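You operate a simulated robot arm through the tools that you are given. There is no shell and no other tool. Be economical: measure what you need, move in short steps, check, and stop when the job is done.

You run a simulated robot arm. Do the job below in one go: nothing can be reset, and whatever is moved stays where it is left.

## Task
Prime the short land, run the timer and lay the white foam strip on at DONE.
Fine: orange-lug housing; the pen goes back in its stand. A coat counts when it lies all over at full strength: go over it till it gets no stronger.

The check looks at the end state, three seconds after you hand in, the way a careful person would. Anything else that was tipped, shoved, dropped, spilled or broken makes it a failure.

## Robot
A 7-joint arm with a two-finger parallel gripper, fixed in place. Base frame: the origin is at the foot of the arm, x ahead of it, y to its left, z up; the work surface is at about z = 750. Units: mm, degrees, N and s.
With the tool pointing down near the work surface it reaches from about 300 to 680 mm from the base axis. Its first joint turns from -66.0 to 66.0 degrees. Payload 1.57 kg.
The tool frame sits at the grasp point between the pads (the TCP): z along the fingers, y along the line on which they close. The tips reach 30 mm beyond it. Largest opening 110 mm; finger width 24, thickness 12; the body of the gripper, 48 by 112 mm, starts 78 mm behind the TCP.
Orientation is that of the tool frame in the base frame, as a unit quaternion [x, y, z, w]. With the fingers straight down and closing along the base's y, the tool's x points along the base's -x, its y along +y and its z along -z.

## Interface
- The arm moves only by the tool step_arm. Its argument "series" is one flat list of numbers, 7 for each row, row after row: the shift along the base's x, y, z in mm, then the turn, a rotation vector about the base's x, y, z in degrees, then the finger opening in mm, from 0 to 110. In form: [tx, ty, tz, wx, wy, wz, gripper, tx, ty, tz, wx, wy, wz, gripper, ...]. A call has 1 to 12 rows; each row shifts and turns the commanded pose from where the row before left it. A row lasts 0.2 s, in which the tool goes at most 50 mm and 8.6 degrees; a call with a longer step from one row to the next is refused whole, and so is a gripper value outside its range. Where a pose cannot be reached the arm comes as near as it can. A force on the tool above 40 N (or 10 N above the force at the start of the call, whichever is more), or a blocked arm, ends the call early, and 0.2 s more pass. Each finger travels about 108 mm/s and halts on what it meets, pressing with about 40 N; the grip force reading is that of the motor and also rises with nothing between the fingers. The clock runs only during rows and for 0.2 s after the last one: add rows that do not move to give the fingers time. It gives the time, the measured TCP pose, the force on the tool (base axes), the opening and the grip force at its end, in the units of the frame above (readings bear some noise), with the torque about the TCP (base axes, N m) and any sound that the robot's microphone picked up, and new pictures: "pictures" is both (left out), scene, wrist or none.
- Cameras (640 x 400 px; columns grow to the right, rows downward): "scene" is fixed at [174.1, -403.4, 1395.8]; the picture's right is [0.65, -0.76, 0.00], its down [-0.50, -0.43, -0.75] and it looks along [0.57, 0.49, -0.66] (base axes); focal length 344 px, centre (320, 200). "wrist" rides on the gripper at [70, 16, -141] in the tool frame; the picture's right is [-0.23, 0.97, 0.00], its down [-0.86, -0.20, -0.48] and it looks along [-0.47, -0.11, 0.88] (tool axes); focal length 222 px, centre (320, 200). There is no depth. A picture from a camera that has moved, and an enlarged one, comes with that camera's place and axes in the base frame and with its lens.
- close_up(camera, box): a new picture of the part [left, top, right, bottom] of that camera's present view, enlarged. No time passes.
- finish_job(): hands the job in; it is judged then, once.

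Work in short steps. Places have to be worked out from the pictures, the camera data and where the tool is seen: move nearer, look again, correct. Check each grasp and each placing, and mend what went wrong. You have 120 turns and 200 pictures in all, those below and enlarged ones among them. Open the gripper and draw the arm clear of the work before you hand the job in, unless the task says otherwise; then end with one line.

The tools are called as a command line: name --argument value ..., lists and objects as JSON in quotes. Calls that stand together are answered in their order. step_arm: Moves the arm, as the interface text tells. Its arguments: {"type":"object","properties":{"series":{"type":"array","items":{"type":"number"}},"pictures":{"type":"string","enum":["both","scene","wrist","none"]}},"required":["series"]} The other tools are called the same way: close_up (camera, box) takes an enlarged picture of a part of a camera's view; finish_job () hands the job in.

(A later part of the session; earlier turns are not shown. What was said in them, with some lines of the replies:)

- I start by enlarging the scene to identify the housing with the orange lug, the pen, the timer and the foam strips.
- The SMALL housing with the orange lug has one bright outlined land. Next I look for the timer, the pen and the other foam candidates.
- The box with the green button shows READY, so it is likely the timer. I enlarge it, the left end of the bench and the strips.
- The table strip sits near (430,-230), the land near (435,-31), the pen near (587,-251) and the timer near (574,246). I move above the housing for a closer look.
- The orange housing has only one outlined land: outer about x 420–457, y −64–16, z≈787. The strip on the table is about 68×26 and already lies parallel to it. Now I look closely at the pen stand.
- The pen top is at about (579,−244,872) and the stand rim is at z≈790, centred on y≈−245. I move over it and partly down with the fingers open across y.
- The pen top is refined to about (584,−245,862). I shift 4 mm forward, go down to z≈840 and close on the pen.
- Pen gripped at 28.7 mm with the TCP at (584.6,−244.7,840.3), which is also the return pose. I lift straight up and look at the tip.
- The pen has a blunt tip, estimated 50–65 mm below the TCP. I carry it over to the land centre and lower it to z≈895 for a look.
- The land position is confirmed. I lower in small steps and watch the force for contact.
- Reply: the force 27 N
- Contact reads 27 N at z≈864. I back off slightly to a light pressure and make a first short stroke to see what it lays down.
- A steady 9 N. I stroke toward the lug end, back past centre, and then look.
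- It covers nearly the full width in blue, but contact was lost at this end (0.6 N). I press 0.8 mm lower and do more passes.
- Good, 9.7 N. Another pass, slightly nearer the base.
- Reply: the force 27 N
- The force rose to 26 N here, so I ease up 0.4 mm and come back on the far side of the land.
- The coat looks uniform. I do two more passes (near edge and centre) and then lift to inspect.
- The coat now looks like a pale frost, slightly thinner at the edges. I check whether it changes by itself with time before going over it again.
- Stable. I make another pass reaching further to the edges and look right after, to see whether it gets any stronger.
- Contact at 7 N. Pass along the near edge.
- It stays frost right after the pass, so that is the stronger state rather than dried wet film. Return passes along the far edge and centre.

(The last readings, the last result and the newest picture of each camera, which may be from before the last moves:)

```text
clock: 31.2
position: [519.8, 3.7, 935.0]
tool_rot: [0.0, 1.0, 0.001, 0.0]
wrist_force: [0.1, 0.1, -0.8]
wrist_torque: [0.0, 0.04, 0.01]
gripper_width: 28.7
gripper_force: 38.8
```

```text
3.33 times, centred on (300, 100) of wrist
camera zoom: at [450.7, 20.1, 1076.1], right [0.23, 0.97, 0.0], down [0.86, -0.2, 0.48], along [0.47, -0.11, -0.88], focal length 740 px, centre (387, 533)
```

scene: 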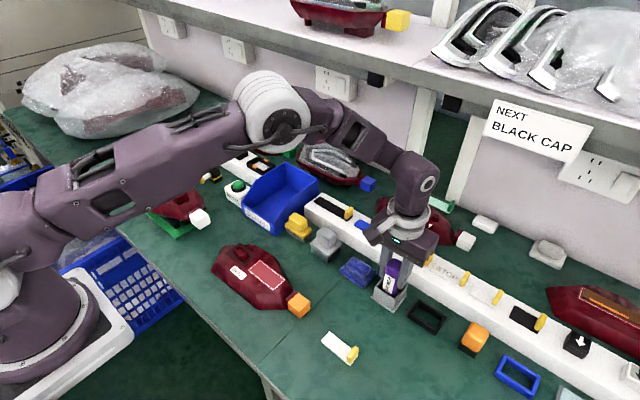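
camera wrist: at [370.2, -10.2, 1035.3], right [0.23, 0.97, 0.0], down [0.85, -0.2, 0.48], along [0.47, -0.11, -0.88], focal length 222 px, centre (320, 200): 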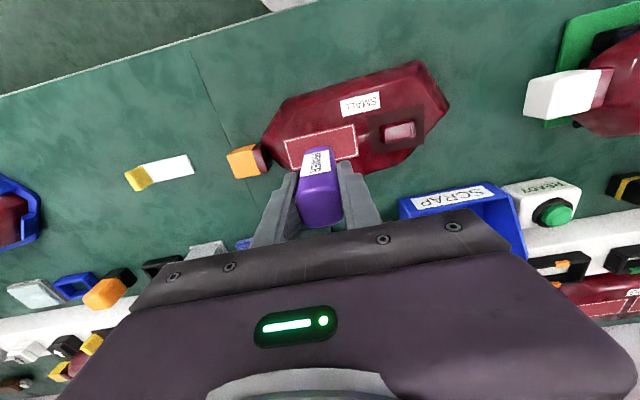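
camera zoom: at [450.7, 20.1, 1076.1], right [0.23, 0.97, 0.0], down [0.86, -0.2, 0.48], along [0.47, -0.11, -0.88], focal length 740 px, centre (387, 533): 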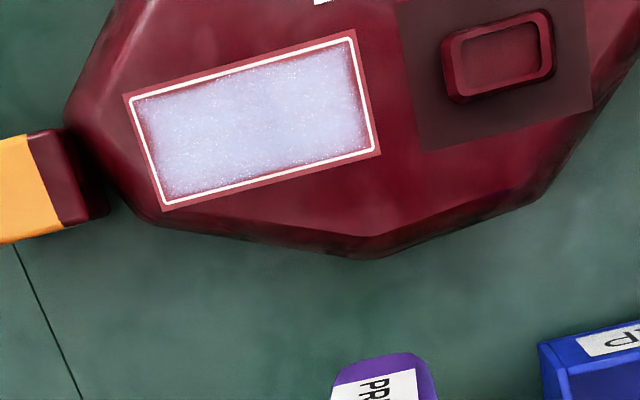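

No difference any more, so the coat is full. I carry the pen back over its stand.

step_arm --series '[0, 0, 25, 0, 0, 0, 20, 10, -36, 0, 0, 0, 0, 20, 10, -36, 0, 0, 0, 0, 20, 10, -36, 0, 0, 0, 0, 20, 10, -36, 0, 0, 0, 0, 20, 10, -36, 0, 0, 0, 0, 20, 10, -36, 0, 0, 0, 0, 20, 4.8, -32.4, 0, 0, 0, 0, 20, 0, 0, -25, 0, 0, 0, 20, 0, 0, -25, 0, 0, 0, 20, 0, 0, 0, 0, 0, 0, 20]' --pictures "wrist"

close_up --camera "scene" --box '[340, 210, 440, 310]'

close_up --camera "wrist" --box '[240, 90, 400, 240]'

```text
clock: 33.6
position: [584.4, -245.0, 909.8]
tool_rot: [0.0, 1.0, 0.0, -0.001]
wrist_force: [0.4, 0.4, -0.4]
wrist_torque: [0.0, -0.01, 0.0]
gripper_width: 28.8
gripper_force: 38.8
camera wrist: at [515.5, -229.1, 1050.6], right [0.23, 0.97, 0.0], down [0.86, -0.2, 0.48], along [0.47, -0.11, -0.88], focal length 222 px, centre (320, 200)
```

wrist: 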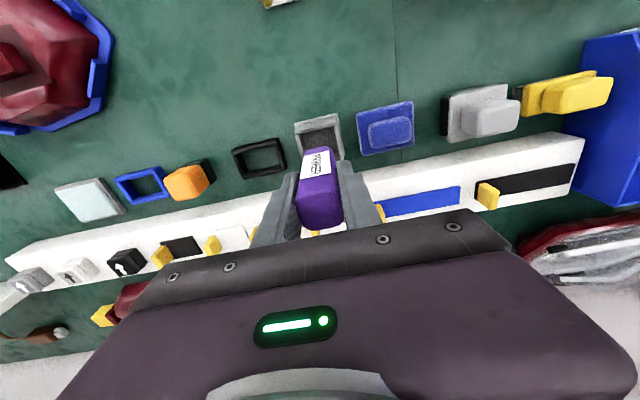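

```text
4.00 times, centred on (390, 260) of scene
camera zoom: at [174.1, -403.4, 1395.8], right [0.65, -0.76, 0.0], down [-0.5, -0.43, -0.75], along [0.57, 0.49, -0.66], focal length 1377 px, centre (40, -40)
```

zoom: 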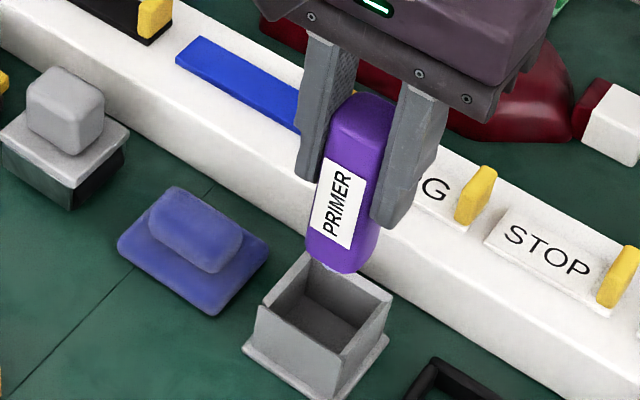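

```text
2.67 times, centred on (320, 165) of wrist
camera zoom: at [515.5, -229.1, 1050.6], right [0.23, 0.97, 0.0], down [0.86, -0.2, 0.48], along [0.47, -0.11, -0.88], focal length 592 px, centre (320, 293)
```

zoom: 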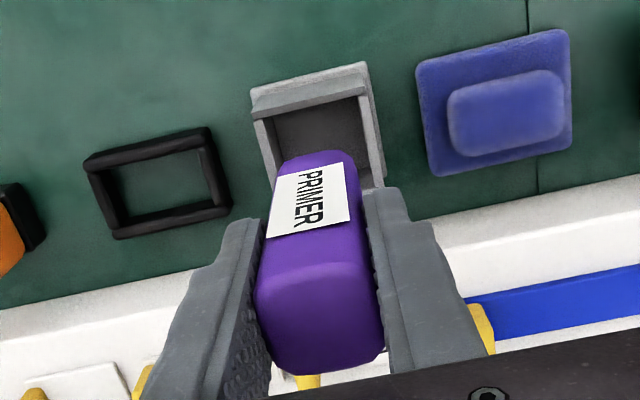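

The pen is over the stand and upright. I lower it the same way it came out, watching the force.

step_arm --series '[0, 0, -15, 0, 0, 0, 20, 0, 0, -15, 0, 0, 0, 20, 0, 0, -12, 0, 0, 0, 20, 0, 0, -12, 0, 0, 0, 20, 0, 0, -8, 0, 0, 0, 20, 0, 0, 0, 0, 0, 0, 20]' --pictures "none"

close_up --camera "scene" --box '[340, 210, 440, 310]'

```text
clock: 35.0
position: [585.4, -244.4, 849.2]
tool_rot: [0.001, 1.0, 0.0, -0.001]
wrist_force: [-1.0, -0.1, -0.3]
wrist_torque: [0.01, 0.01, 0.01]
gripper_width: 28.7
gripper_force: 38.6
```

```text
4.00 times, centred on (390, 260) of scene
camera zoom: at [174.1, -403.4, 1395.8], right [0.65, -0.76, 0.0], down [-0.5, -0.43, -0.75], along [0.57, 0.49, -0.66], focal length 1377 px, centre (40, -40)
```

zoom: 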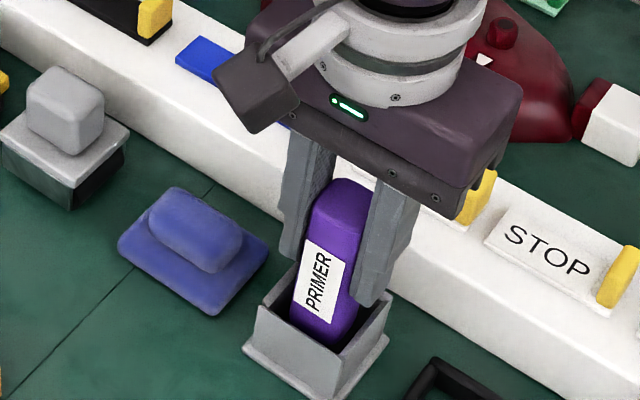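

It's going in cleanly. I lower a few more millimetres in small steps.

step_arm --series '[0, 0, -4, 0, 0, 0, 20, 0, 0, -3, 0, 0, 0, 20, 0, 0, -1.5, 0, 0, 0, 20, 0, 0, 0, 0, 0, 0, 20]' --pictures "none"

```text
clock: 36.0
position: [585.0, -244.3, 840.0]
tool_rot: [0.0, 1.0, -0.001, 0.0]
wrist_force: [-0.2, 0.0, -0.4]
wrist_torque: [-0.02, 0.0, 0.01]
gripper_width: 28.5
gripper_force: 38.3
```

No contact yet, so the pen has slid a little in the grip. I keep lowering gently.

step_arm --series '[0, 0, -1, 0, 0, 0, 20, 0, 0, -1, 0, 0, 0, 20, 0, 0, 0, 0, 0, 0, 20]' --pictures "none"

```text
clock: 36.8
position: [584.1, -244.7, 838.1]
tool_rot: [0.0, 1.0, 0.0, 0.0]
wrist_force: [0.0, -0.4, -0.9]
wrist_torque: [0.0, -0.01, 0.0]
gripper_width: 28.7
gripper_force: 38.3
```

step_arm --series '[0, 0, -1, 0, 0, 0, 20, 0, 0, -1, 0, 0, 0, 20, 0, 0, 0, 0, 0, 0, 20]' --pictures "none"

close_up --camera "scene" --box '[340, 210, 440, 310]'

```text
clock: 37.6
position: [584.6, -244.4, 837.3]
tool_rot: [0.0, 1.0, -0.001, 0.001]
wrist_force: [-3.2, 2.5, 22.4]
wrist_torque: [0.24, 0.2, -0.01]
gripper_width: 29.0
gripper_force: 38.6
```

```text
4.00 times, centred on (390, 260) of scene
camera zoom: at [173.6, -403.2, 1395.9], right [0.65, -0.76, 0.0], down [-0.5, -0.43, -0.75], along [0.57, 0.49, -0.66], focal length 1377 px, centre (40, -40)
```

zoom: 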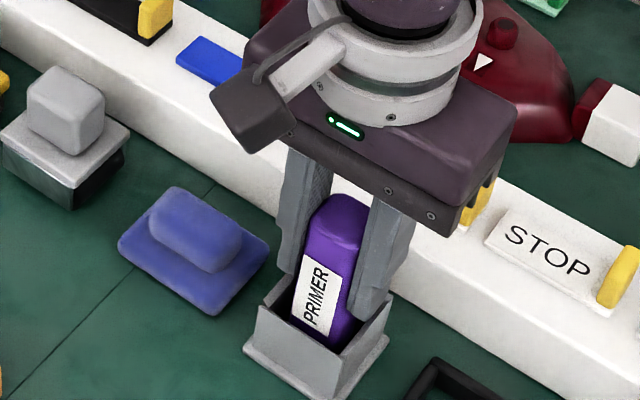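

Seated on the stand floor at 22 N. I ease up 0.6 mm, release and rise clear.

step_arm --series '[0, 0, 0.6, 0, 0, 0, 20, 0, 0, 0, 0, 0, 0, 50, 0, 0, 0, 0, 0, 0, 80, 0, 0, 0, 0, 0, 0, 80, 0, 0, 20, 0, 0, 0, 80, 0, 0, 30, 0, 0, 0, 80, 0, 0, 35, 0, 0, 0, 80, 0, 0, 40, 0, 0, 0, 80]' --pictures "none"

close_up --camera "scene" --box '[340, 210, 440, 310]'

```text
clock: 39.4
position: [583.4, -244.7, 960.8]
tool_rot: [0.0, 1.0, 0.0, -0.001]
wrist_force: [0.5, 0.7, -0.5]
wrist_torque: [-0.02, -0.01, 0.0]
gripper_width: 79.5
gripper_force: 0.1
```

```text
4.00 times, centred on (390, 260) of scene
camera zoom: at [174.1, -403.4, 1395.8], right [0.65, -0.76, 0.0], down [-0.5, -0.43, -0.75], along [0.57, 0.49, -0.66], focal length 1377 px, centre (40, -40)
```

zoom: 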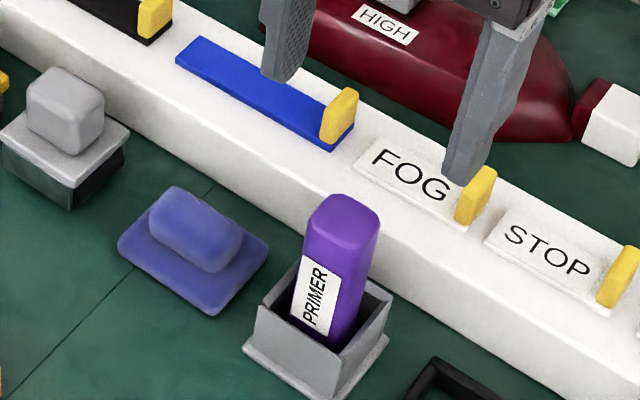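

The pen stands as before. Before starting the timer, I inspect the strip and its tab so the laying goes fast.

step_arm --series '[-45, 6, 0, 0, 0, 0, 80, -45, 6, 0, 0, 0, 0, 80, -45, 6, 0, 0, 0, 0, 80, -45, 6, 0, 0, 0, 0, 80, -30, 6, -30, 0, 0, 0, 80, -20, 0, -30, 0, 0, 0, 80, 0, 0, 0, 0, 0, 0, 80]' --pictures "wrist"

close_up --camera "wrist" --box '[260, 130, 400, 230]'

close_up --camera "scene" --box '[310, 320, 370, 370]'

```text
clock: 41.0
position: [353.4, -215.3, 902.0]
tool_rot: [0.0, 1.0, 0.0, 0.0]
wrist_force: [0.3, 0.2, 0.1]
wrist_torque: [-0.02, 0.0, -0.02]
gripper_width: 80.1
gripper_force: 0.1
camera wrist: at [284.4, -198.4, 1042.5], right [0.23, 0.97, 0.0], down [0.86, -0.2, 0.48], along [0.47, -0.11, -0.88], focal length 222 px, centre (320, 200)
```

wrist: 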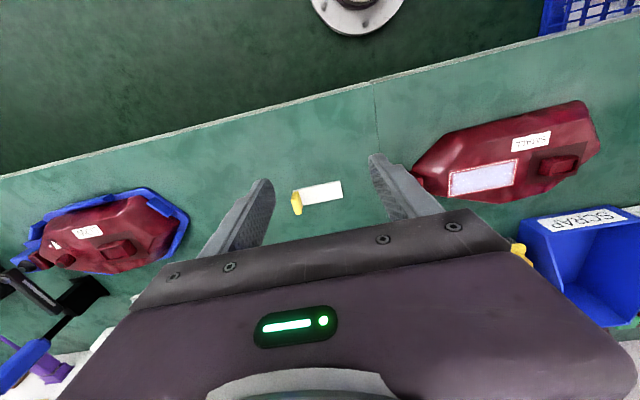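

```text
4.00 times, centred on (330, 180) of wrist
camera zoom: at [284.4, -198.4, 1042.5], right [0.23, 0.97, 0.0], down [0.86, -0.2, 0.48], along [0.47, -0.11, -0.88], focal length 888 px, centre (280, 280)
```

zoom: 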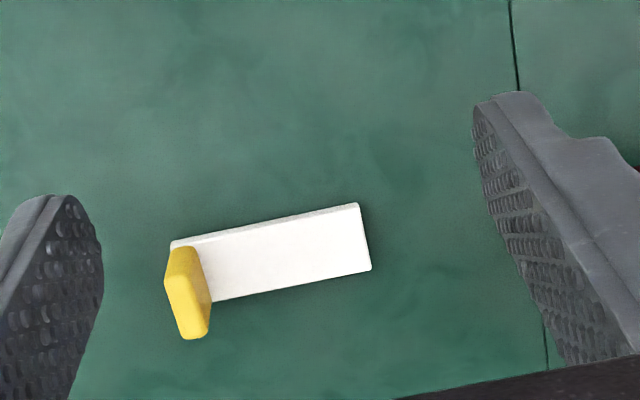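

```text
8.00 times, centred on (340, 345) of scene
camera zoom: at [174.1, -403.4, 1395.8], right [0.65, -0.76, 0.0], down [-0.5, -0.43, -0.75], along [0.57, 0.49, -0.66], focal length 2754 px, centre (160, -960)
```

zoom: 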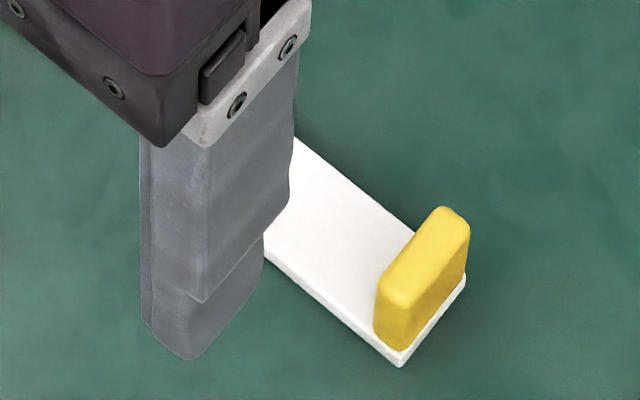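

The strip occupies x 414–442, y −269…−201. Its tab (8 mm thick along y) is at y≈−262, so a pure shift of about (+10, +211) puts it on the land. Now I go to look at the timer.

step_arm --series '[0, 20, 30, 0, 0, 0, 60, 0, 45, 18, 0, 0, 0, 30, 10, 45, 0, 0, 0, 0, 0, 15, 45, 0, 0, 0, 0, 0, 15, 46, 0, 0, 0, 0, 0, 15, 46, 0, 0, 0, 0, 0, 15, 46, 0, 0, 0, 0, 0, 15, 46, 0, 0, 0, 0, 0, 15, 46, 0, 0, 0, 0, 0, 15, 46, 0, 0, 0, 0, 0, 15, 46, 0, 0, 0, 0, 0, 0, 0, 0, 0, 0, 0, 0]' --pictures "wrist"

close_up --camera "wrist" --box '[220, 80, 420, 240]'

close_up --camera "scene" --box '[190, 150, 270, 220]'

```text
clock: 43.6
position: [485.9, 262.7, 948.1]
tool_rot: [0.0, 1.0, 0.0, -0.001]
wrist_force: [0.0, 0.9, 0.7]
wrist_torque: [-0.02, -0.03, 0.02]
gripper_width: 0.3
gripper_force: 21.5
camera wrist: at [416.6, 278.7, 1089.3], right [0.23, 0.97, 0.0], down [0.86, -0.2, 0.48], along [0.47, -0.11, -0.88], focal length 222 px, centre (320, 200)
```

wrist: 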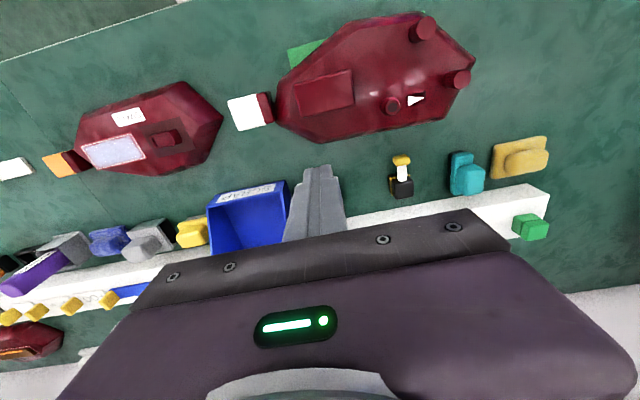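

```text
2.50 times, centred on (320, 160) of wrist
camera zoom: at [416.6, 278.7, 1089.3], right [0.23, 0.97, 0.0], down [0.86, -0.2, 0.48], along [0.47, -0.11, -0.88], focal length 555 px, centre (320, 300)
```

zoom: 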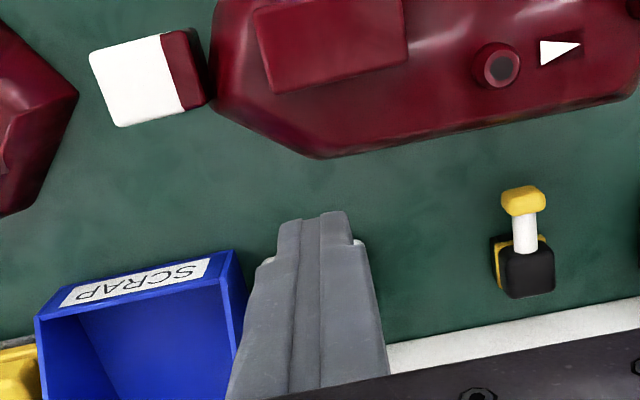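

```text
5.71 times, centred on (230, 185) of scene
camera zoom: at [174.1, -403.4, 1395.8], right [0.65, -0.76, 0.0], down [-0.5, -0.43, -0.75], along [0.57, 0.49, -0.66], focal length 1967 px, centre (834, 286)
```

zoom: 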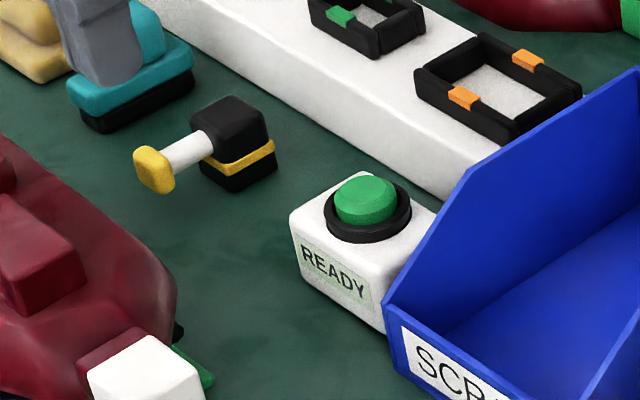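

The closed fingers hide the timer. I open them briefly to see the button between them.

step_arm --series '[0, -10, 0, 0, 0, 0, 60, 0, -10, 0, 0, 0, 0, 110, 0, 0, 0, 0, 0, 0, 110, 0, 0, 0, 0, 0, 0, 110]' --pictures "none"

close_up --camera "wrist" --box '[220, 100, 420, 240]'

```text
clock: 44.6
position: [484.4, 242.5, 949.8]
tool_rot: [0.0, 1.0, 0.0, 0.0]
wrist_force: [0.4, 0.3, 0.1]
wrist_torque: [0.01, -0.01, -0.01]
gripper_width: 110.1
gripper_force: 0.1
```

```text
2.86 times, centred on (320, 170) of wrist
camera zoom: at [415.8, 257.8, 1090.1], right [0.23, 0.97, 0.0], down [0.86, -0.2, 0.48], along [0.47, -0.11, -0.88], focal length 635 px, centre (320, 286)
```

zoom: 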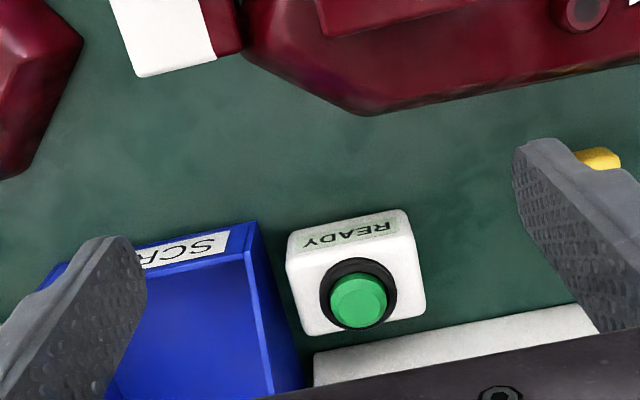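

The button sits at about (578,240), top z≈810. I close the fingers and come over it with the tips still above.

step_arm --series '[31, -1, 0, 0, 0, 0, 60, 31, -1, 0, 0, 0, 0, 20, 32, -0.5, -10, 0, 0, 0, 0, 0, 0, -30, 0, 0, 0, 0, 0, 0, -30, 0, 0, 0, 0, 0, 0, 0, 0, 0, 0, 0]' --pictures "none"

close_up --camera "scene" --box '[190, 130, 290, 230]'

close_up --camera "wrist" --box '[220, 80, 420, 240]'

```text
clock: 46.0
position: [579.3, 240.5, 878.5]
tool_rot: [0.001, 1.0, 0.0, 0.0]
wrist_force: [-0.7, -0.9, 0.6]
wrist_torque: [-0.01, -0.02, -0.02]
gripper_width: 0.0
gripper_force: 22.1
```

```text
4.00 times, centred on (240, 180) of scene
camera zoom: at [174.1, -403.4, 1395.8], right [0.65, -0.76, 0.0], down [-0.5, -0.43, -0.75], along [0.57, 0.49, -0.66], focal length 1377 px, centre (640, 280)
```

zoom: 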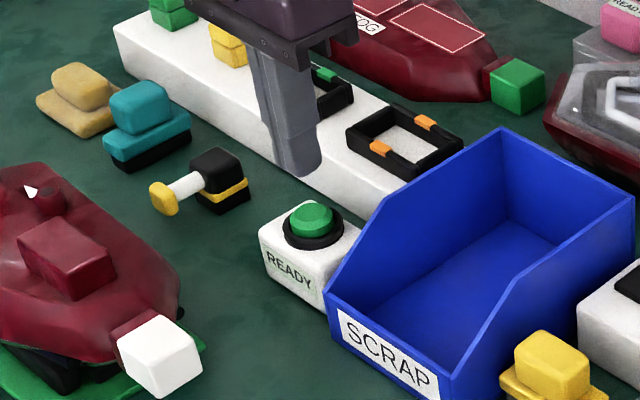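

```text
2.50 times, centred on (320, 160) of wrist
camera zoom: at [510.2, 256.3, 1020.1], right [0.23, 0.97, 0.0], down [0.86, -0.2, 0.48], along [0.47, -0.11, -0.88], focal length 555 px, centre (320, 300)
```

zoom: 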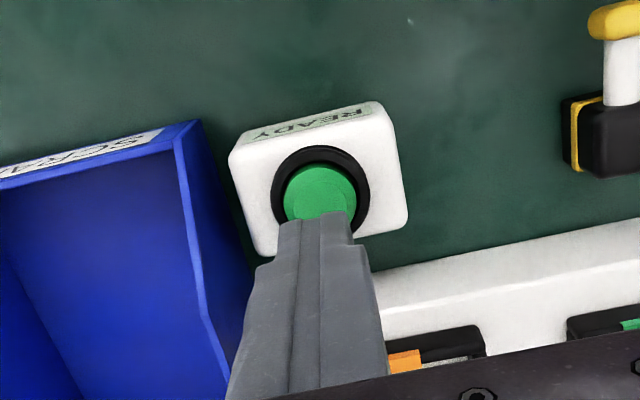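

Aligned over the button. I descend and press in small steps.

step_arm --series '[-1, 0, -15, 0, 0, 0, 0, 0, 0, -12, 0, 0, 0, 0, 0, 0, -4, 0, 0, 0, 0, 0, 0, -4, 0, 0, 0, 0, 0, 0, 0, 0, 0, 0, 0]' --pictures "none"

close_up --camera "scene" --box '[200, 150, 280, 230]'

```text
clock: 47.2
position: [577.9, 238.8, 845.0]
tool_rot: [0.0, 1.0, 0.0, 0.0]
wrist_force: [-0.6, -0.5, 0.4]
wrist_torque: [0.02, 0.0, 0.0]
gripper_width: 0.0
gripper_force: 20.9
```

```text
5.00 times, centred on (240, 190) of scene
camera zoom: at [174.1, -403.4, 1395.8], right [0.65, -0.76, 0.0], down [-0.5, -0.43, -0.75], along [0.57, 0.49, -0.66], focal length 1721 px, centre (720, 250)
```

zoom: 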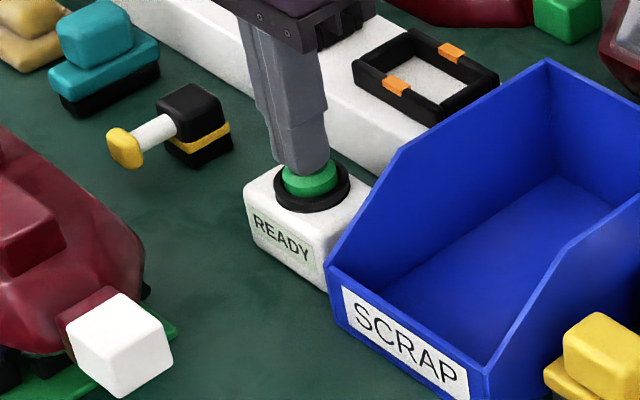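

step_arm --series '[0, 0, -3, 0, 0, 0, 0, 0, 0, -3, 0, 0, 0, 0, 0, 0, -2, 0, 0, 0, 0, 0, 0, 0, 0, 0, 0, 0]' --pictures "none"

close_up --camera "scene" --box '[200, 150, 280, 230]'

```text
clock: 48.2
position: [577.6, 240.4, 837.2]
tool_rot: [0.0, 1.0, 0.001, -0.001]
wrist_force: [0.3, 1.1, 2.7]
wrist_torque: [0.03, 0.0, -0.03]
gripper_width: 0.0
gripper_force: 21.1
heard: click
```

```text
5.00 times, centred on (240, 190) of scene
camera zoom: at [174.1, -403.4, 1395.8], right [0.65, -0.76, 0.0], down [-0.5, -0.43, -0.75], along [0.57, 0.49, -0.66], focal length 1721 px, centre (720, 250)
```

zoom: 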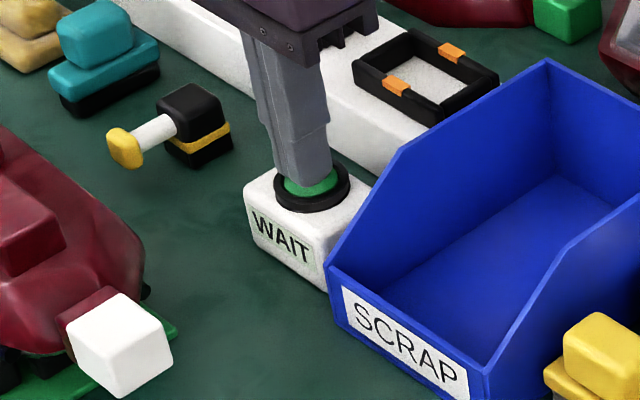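

Click, and the timer shows WAIT. I rise and go to the strip, opening the fingers on the way.

step_arm --series '[0, 0, 30, 0, 0, 0, 0, 0, 0, 40, 0, 0, 0, 0, -10, -30, 35, 0, 0, 0, 0, -16, -45, 0, 0, 0, 0, 0, -16, -46, 0, 0, 0, 0, 0, -16, -46, 0, 0, 0, 0, 20, -16, -46, 0, 0, 0, 0, 40, -16, -46, 0, 0, 0, 0, 40, -16, -46, 0, 0, 0, 0, 40, -16, -46, 0, 0, 0, 0, 40, -14, -46, 0, 0, 0, 0, 40, -7, -46, 0, 0, 0, 0, 40]' --pictures "none"

close_up --camera "scene" --box '[200, 150, 280, 230]'

```text
clock: 50.8
position: [434.4, -203.7, 940.5]
tool_rot: [-0.002, 1.0, 0.001, 0.001]
wrist_force: [0.9, 0.7, -0.3]
wrist_torque: [0.03, -0.03, 0.0]
gripper_width: 40.1
gripper_force: 0.0
```

```text
5.00 times, centred on (240, 190) of scene
camera zoom: at [174.1, -403.4, 1395.8], right [0.65, -0.76, 0.0], down [-0.5, -0.43, -0.75], along [0.57, 0.49, -0.66], focal length 1721 px, centre (720, 250)
```

zoom: 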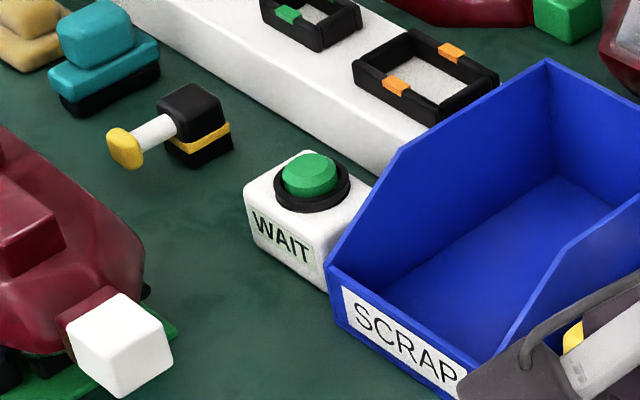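

Now over to the tab at (428,−262), descending to z≈830 for a check.

step_arm --series '[-6, -40, 0, 0, 0, 0, 40, 0, -18.5, -20, 0, 0, 0, 40, 0, 0, -40, 0, 0, 0, 40, 0, 0, -40, 0, 0, 0, 40, 0, 0, -10, 0, 0, 0, 40, 0, 0, 0, 0, 0, 0, 40]' --pictures "none"

close_up --camera "scene" --box '[300, 300, 380, 380]'

close_up --camera "wrist" --box '[240, 100, 400, 240]'

close_up --camera "scene" --box '[220, 160, 280, 220]'

```text
clock: 52.2
position: [427.5, -261.1, 829.7]
tool_rot: [0.001, 1.0, 0.001, 0.0]
wrist_force: [0.8, 0.1, 0.5]
wrist_torque: [0.01, -0.01, -0.01]
gripper_width: 40.0
gripper_force: 0.0
```

```text
5.00 times, centred on (340, 340) of scene
camera zoom: at [174.1, -403.4, 1395.8], right [0.65, -0.76, 0.0], down [-0.5, -0.43, -0.75], along [0.57, 0.49, -0.66], focal length 1721 px, centre (220, -500)
```

zoom: 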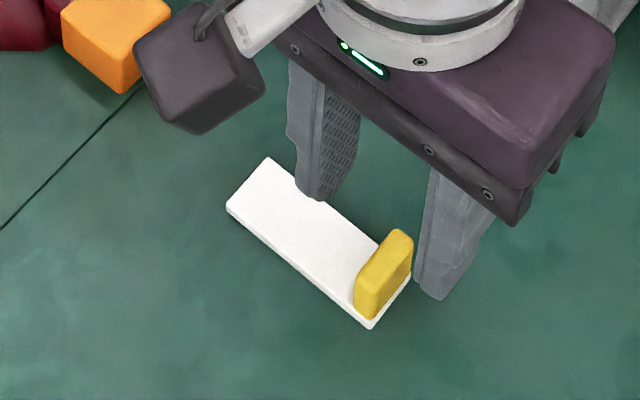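

```text
2.86 times, centred on (320, 170) of wrist
camera zoom: at [358.6, -245.7, 971.5], right [0.23, 0.97, 0.0], down [0.86, -0.2, 0.48], along [0.47, -0.11, -0.88], focal length 635 px, centre (320, 286)
```

zoom: 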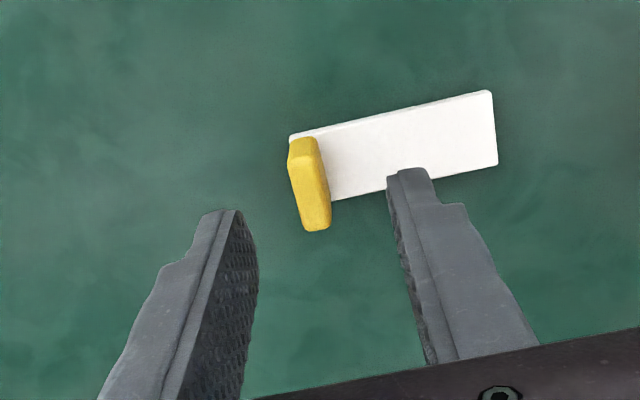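

```text
6.67 times, centred on (250, 190) of scene
camera zoom: at [174.1, -403.4, 1395.8], right [0.65, -0.76, 0.0], down [-0.5, -0.43, -0.75], along [0.57, 0.49, -0.66], focal length 2295 px, centre (787, 267)
```

zoom: 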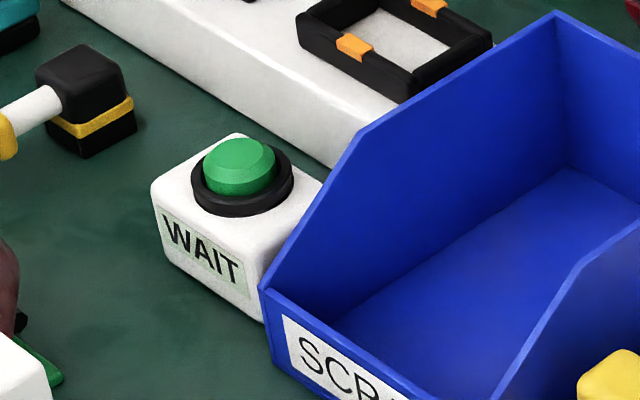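

The tab is at about (427.5,−264.5). I shift 3 mm, go down to tips at ≈759 (just above the foam) and close gently on the tab.

step_arm --series '[0, -3, -15, 0, 0, 0, 40, 0, 0, -15, 0, 0, 0, 40, 0, 0, -10, 0, 0, 0, 40, 0, 0, 0, 0, 0, 0, 40]' --pictures "none"

close_up --camera "scene" --box '[300, 300, 380, 380]'

close_up --camera "wrist" --box '[240, 100, 400, 240]'

```text
clock: 53.2
position: [428.3, -264.4, 790.3]
tool_rot: [0.0, 1.0, 0.0, 0.0]
wrist_force: [-0.4, -0.1, -0.6]
wrist_torque: [0.02, -0.01, 0.01]
gripper_width: 39.8
gripper_force: 0.1
```

```text
5.00 times, centred on (340, 340) of scene
camera zoom: at [174.1, -403.4, 1395.8], right [0.65, -0.76, 0.0], down [-0.5, -0.43, -0.75], along [0.57, 0.49, -0.66], focal length 1721 px, centre (220, -500)
```

zoom: 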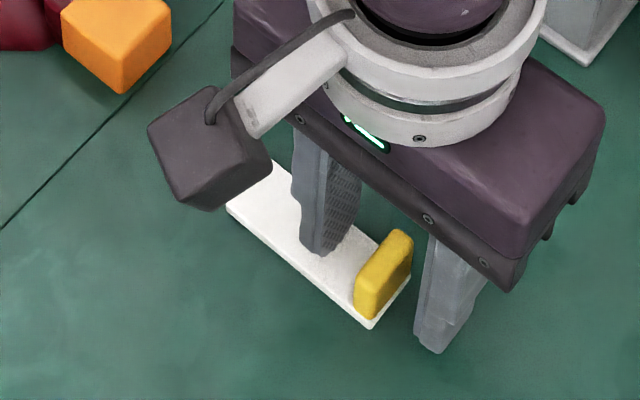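

```text
2.86 times, centred on (320, 170) of wrist
camera zoom: at [359.2, -248.6, 932.2], right [0.23, 0.97, 0.0], down [0.86, -0.2, 0.48], along [0.47, -0.11, -0.88], focal length 635 px, centre (320, 286)
```

zoom: 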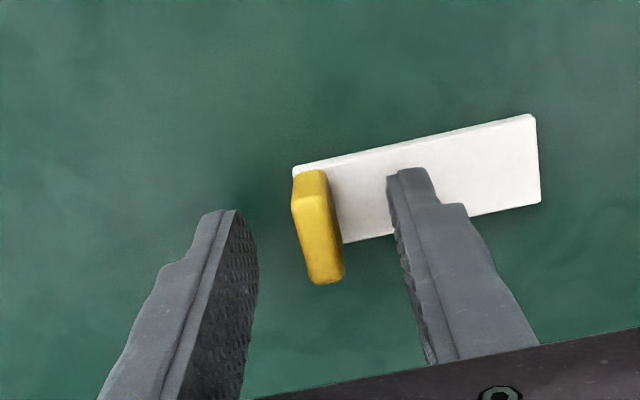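

Centred on the tab with the tips just above the foam. Closing now.

step_arm --series '[0, 0, 0, 0, 0, 0, 20, 0, 0, 0, 0, 0, 0, 4, 0, 0, 0, 0, 0, 0, 4, 0, 0, 0, 0, 0, 0, 4]' --pictures "none"

close_up --camera "wrist" --box '[240, 100, 400, 240]'

close_up --camera "scene" --box '[220, 160, 280, 220]'

```text
clock: 54.2
position: [428.9, -265.8, 790.0]
tool_rot: [0.001, 1.0, 0.0, 0.001]
wrist_force: [0.1, 0.8, -0.7]
wrist_torque: [-0.03, -0.01, -0.02]
gripper_width: 8.6
gripper_force: 27.1
```

```text
2.86 times, centred on (320, 170) of wrist
camera zoom: at [359.2, -248.6, 932.3], right [0.23, 0.97, 0.0], down [0.86, -0.2, 0.48], along [0.47, -0.11, -0.88], focal length 635 px, centre (320, 286)
```

zoom: 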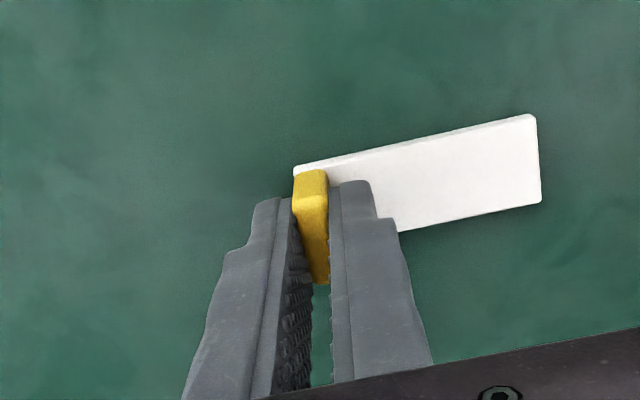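

```text
6.67 times, centred on (250, 190) of scene
camera zoom: at [174.1, -403.4, 1395.8], right [0.65, -0.76, 0.0], down [-0.5, -0.43, -0.75], along [0.57, 0.49, -0.66], focal length 2295 px, centre (787, 267)
```

zoom: 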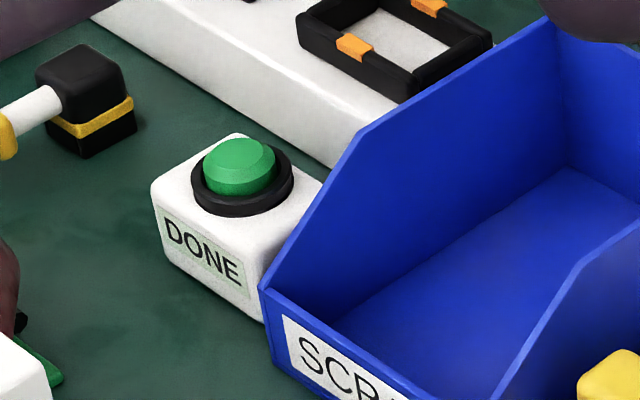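

The timer shows DONE and the tab is gripped (8.6 mm). I lift, shift by (+10.4,+210.8) and stop about 12 mm above the land to check.

step_arm --series '[0, 0, 15, 0, 0, 0, 4, 0, 0, 40, 0, 0, 0, 4, 0, 20, 40, 0, 0, 0, 4, 2, 40, 0, 0, 0, 0, 4, 2, 40, 0, 0, 0, 0, 4, 2, 40, 0, 0, 0, 0, 4, 2, 40, 0, 0, 0, 0, 4, 2.4, 30.8, -5, 0, 0, 0, 4, 0, 0, -25, 0, 0, 0, 4, 0, 0, -16, 0, 0, 0, 4, 0, 0, 0, 0, 0, 0, 4]' --pictures "none"

close_up --camera "scene" --box '[240, 210, 320, 310]'

close_up --camera "wrist" --box '[250, 80, 430, 220]'

```text
clock: 56.6
position: [438.7, -53.6, 840.0]
tool_rot: [0.0, 1.0, 0.0, 0.0]
wrist_force: [1.3, 0.7, -0.1]
wrist_torque: [0.01, -0.01, 0.03]
gripper_width: 8.1
gripper_force: 27.0
```

```text
4.00 times, centred on (280, 260) of scene
camera zoom: at [174.1, -403.4, 1395.8], right [0.65, -0.76, 0.0], down [-0.5, -0.43, -0.75], along [0.57, 0.49, -0.66], focal length 1377 px, centre (480, -40)
```

zoom: 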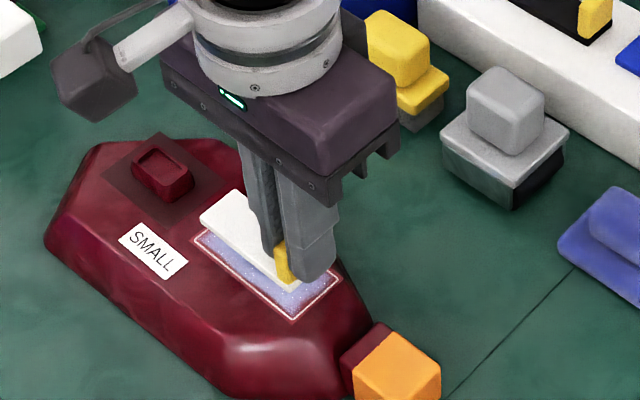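

```text
2.86 times, centred on (340, 150) of wrist
camera zoom: at [369.5, -38.4, 980.5], right [0.23, 0.97, 0.0], down [0.86, -0.2, 0.48], along [0.47, -0.11, -0.88], focal length 635 px, centre (263, 343)
```

zoom: 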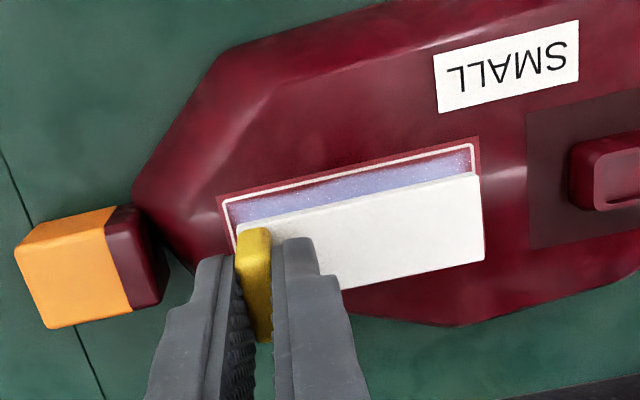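

Aligned within about 1 mm. I lower with a +1 mm x trim in small steps until contact.

step_arm --series '[1, 0, -6, 0, 0, 0, 4, 0, 0, -3, 0, 0, 0, 4, 0, 0, -1.5, 0, 0, 0, 4, 0, 0, 0, 0, 0, 0, 4]' --pictures "none"

close_up --camera "scene" --box '[240, 230, 320, 310]'

```text
clock: 57.6
position: [440.4, -54.3, 830.4]
tool_rot: [0.0, 1.0, 0.001, 0.0]
wrist_force: [-0.1, 1.1, 0.0]
wrist_torque: [0.0, 0.01, 0.01]
gripper_width: 8.4
gripper_force: 26.8
```

```text
5.00 times, centred on (280, 270) of scene
camera zoom: at [174.1, -403.4, 1395.8], right [0.65, -0.76, 0.0], down [-0.5, -0.43, -0.75], along [0.57, 0.49, -0.66], focal length 1721 px, centre (520, -150)
```

zoom: 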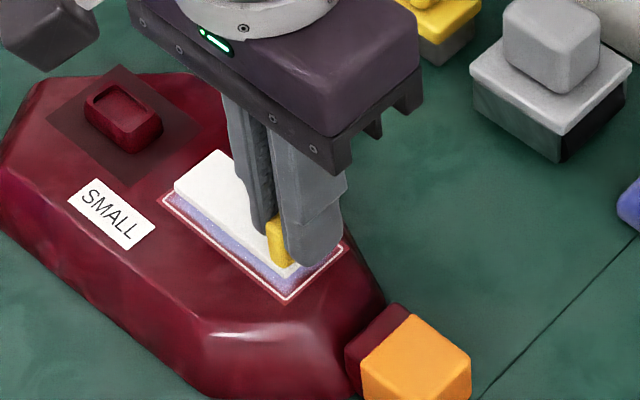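

step_arm --series '[0, 0, -2, 0, 0, 0, 4, 0, 0, -1, 0, 0, 0, 4, 0, 0, -1, 0, 0, 0, 4, 0, 0, 0, 0, 0, 0, 4]' --pictures "none"

close_up --camera "scene" --box '[240, 230, 320, 310]'

```text
clock: 58.6
position: [438.9, -54.0, 826.7]
tool_rot: [0.0, 1.0, 0.001, 0.001]
wrist_force: [-2.4, -2.2, 34.6]
wrist_torque: [0.27, 0.18, 0.05]
gripper_width: 8.5
gripper_force: 27.5
```

```text
5.00 times, centred on (280, 270) of scene
camera zoom: at [173.6, -403.4, 1395.9], right [0.65, -0.76, 0.0], down [-0.5, -0.43, -0.75], along [0.57, 0.49, -0.66], focal length 1721 px, centre (520, -150)
```

zoom: 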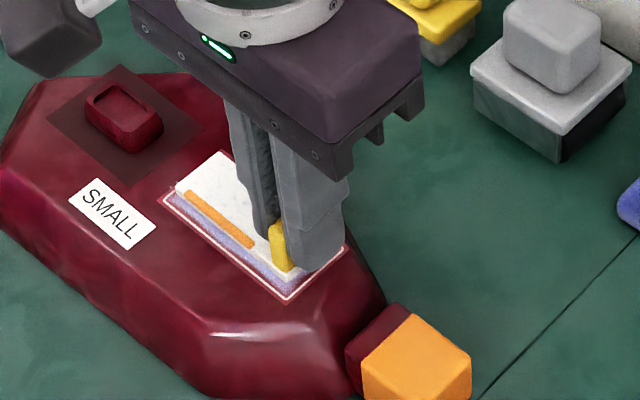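

Contact at 34 N, and an orange line has appeared on the foam (the same as on the finished housing on the right), so it is bonded. I ease off, open a little and rise.

step_arm --series '[0, 0, 0.7, 0, 0, 0, 4, 0, 0, 0.3, 0, 0, 0, 16, 0, 0, 0, 0, 0, 0, 28, 0, 0, 0, 0, 0, 0, 28, 0, 0, 15, 0, 0, 0, 28, 0, 0, 35, 0, 0, 0, 28, 0, 0, 40, 0, 0, 0, 28, -10, -40, 20, 0, 0, 0, 40, -10, -45, 10, 0, 0, 0, 60, 0, -45, 0, 0, 0, 0, 60]' --pictures "both"

close_up --camera "scene" --box '[240, 230, 320, 310]'

close_up --camera "wrist" --box '[330, 80, 530, 220]'

close_up --camera "scene" --box '[220, 160, 280, 220]'

```text
clock: 60.8
position: [418.2, -184.5, 944.9]
tool_rot: [0.0, 1.0, 0.0, 0.0]
wrist_force: [-0.4, 0.0, 0.3]
wrist_torque: [0.02, 0.0, 0.0]
gripper_width: 59.9
gripper_force: 0.1
camera wrist: at [349.3, -168.3, 1088.0], right [0.23, 0.97, 0.0], down [0.86, -0.2, 0.48], along [0.47, -0.11, -0.88], focal length 222 px, centre (320, 200)
```

scene: 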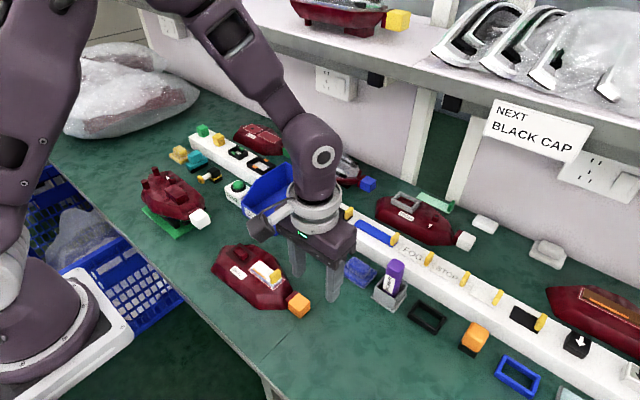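
wrist: 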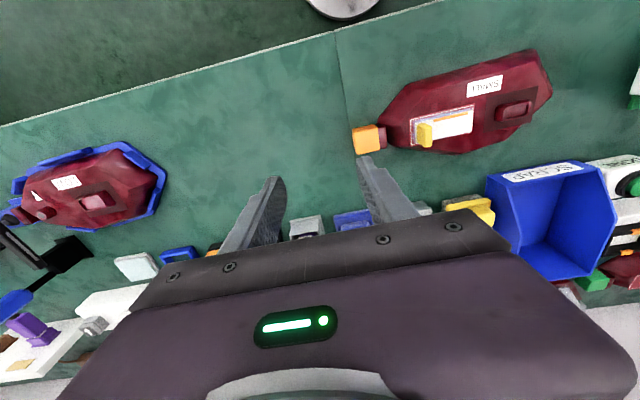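

```text
5.00 times, centred on (280, 270) of scene
camera zoom: at [174.1, -403.4, 1395.8], right [0.65, -0.76, 0.0], down [-0.5, -0.43, -0.75], along [0.57, 0.49, -0.66], focal length 1721 px, centre (520, -150)
```

zoom: 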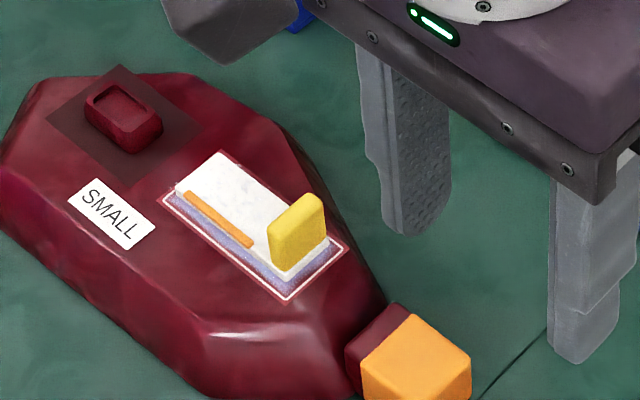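

```text
2.86 times, centred on (430, 150) of wrist
camera zoom: at [349.3, -168.3, 1088.0], right [0.23, 0.97, 0.0], down [0.86, -0.2, 0.48], along [0.47, -0.11, -0.88], focal length 635 px, centre (6, 343)
```

zoom: 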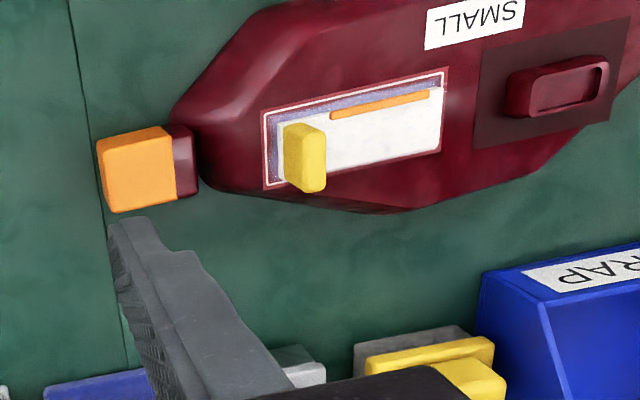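

```text
6.67 times, centred on (250, 190) of scene
camera zoom: at [174.1, -403.4, 1395.8], right [0.65, -0.76, 0.0], down [-0.5, -0.43, -0.75], along [0.57, 0.49, -0.66], focal length 2295 px, centre (787, 267)
```

zoom: 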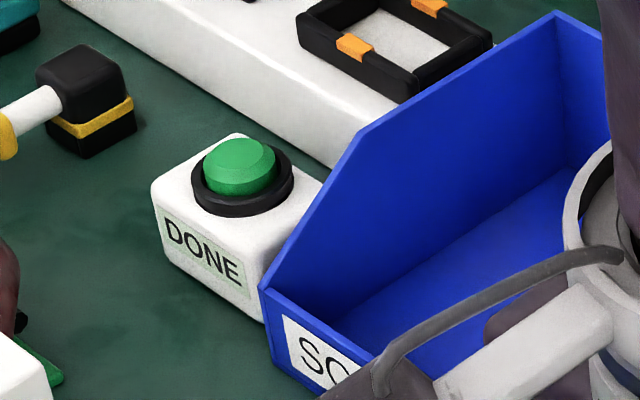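

The strip lies flat inside the outline with its bond line showing, the pen is in its stand and nothing else has moved. I draw the arm up and clear, then take a last look.

step_arm --series '[-20, 0, 45, 0, 0, 0, 110, -20, 0, 45, 0, 0, 0, 110, -10, 0, 45, 0, 0, 0, 110, 0, 0, 30, 0, 0, 0, 110, 0, 0, 0, 0, 0, 0, 110]' --pictures "scene"

close_up --camera "scene" --box '[250, 240, 310, 300]'

```text
clock: 62.0
position: [367.7, -184.7, 1111.3]
tool_rot: [-0.001, 1.0, 0.0, 0.0]
wrist_force: [-0.5, -0.1, 0.1]
wrist_torque: [-0.02, -0.01, 0.03]
gripper_width: 109.7
gripper_force: 0.1
```

scene: 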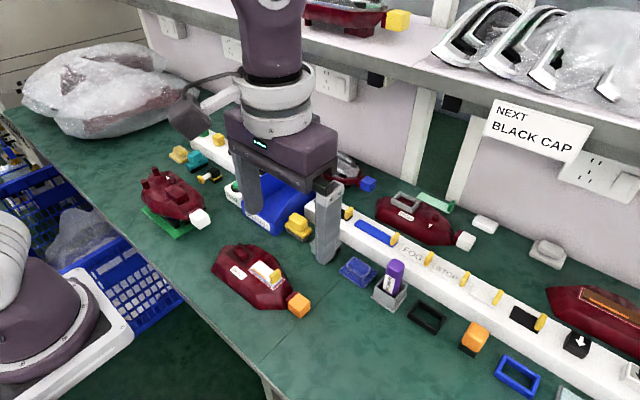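

```text
6.67 times, centred on (280, 270) of scene
camera zoom: at [174.1, -403.4, 1395.8], right [0.65, -0.76, 0.0], down [-0.5, -0.43, -0.75], along [0.57, 0.49, -0.66], focal length 2295 px, centre (587, -267)
```

zoom: 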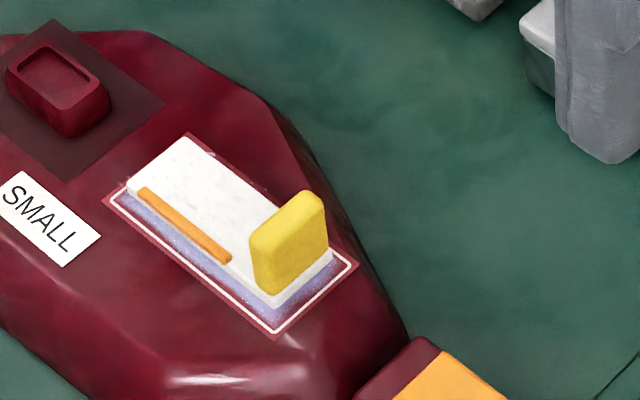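

Everything is in place and the arm is clear, so I hand the job in.

finish_job

```text
The job is handed in.
```

I primed the short land on the orange-lug housing until the coat got no stronger, ran the timer to DONE, and laid the white foam strip on flat inside the outline. The pen is back in its stand, and the pictures show nothing else disturbed.
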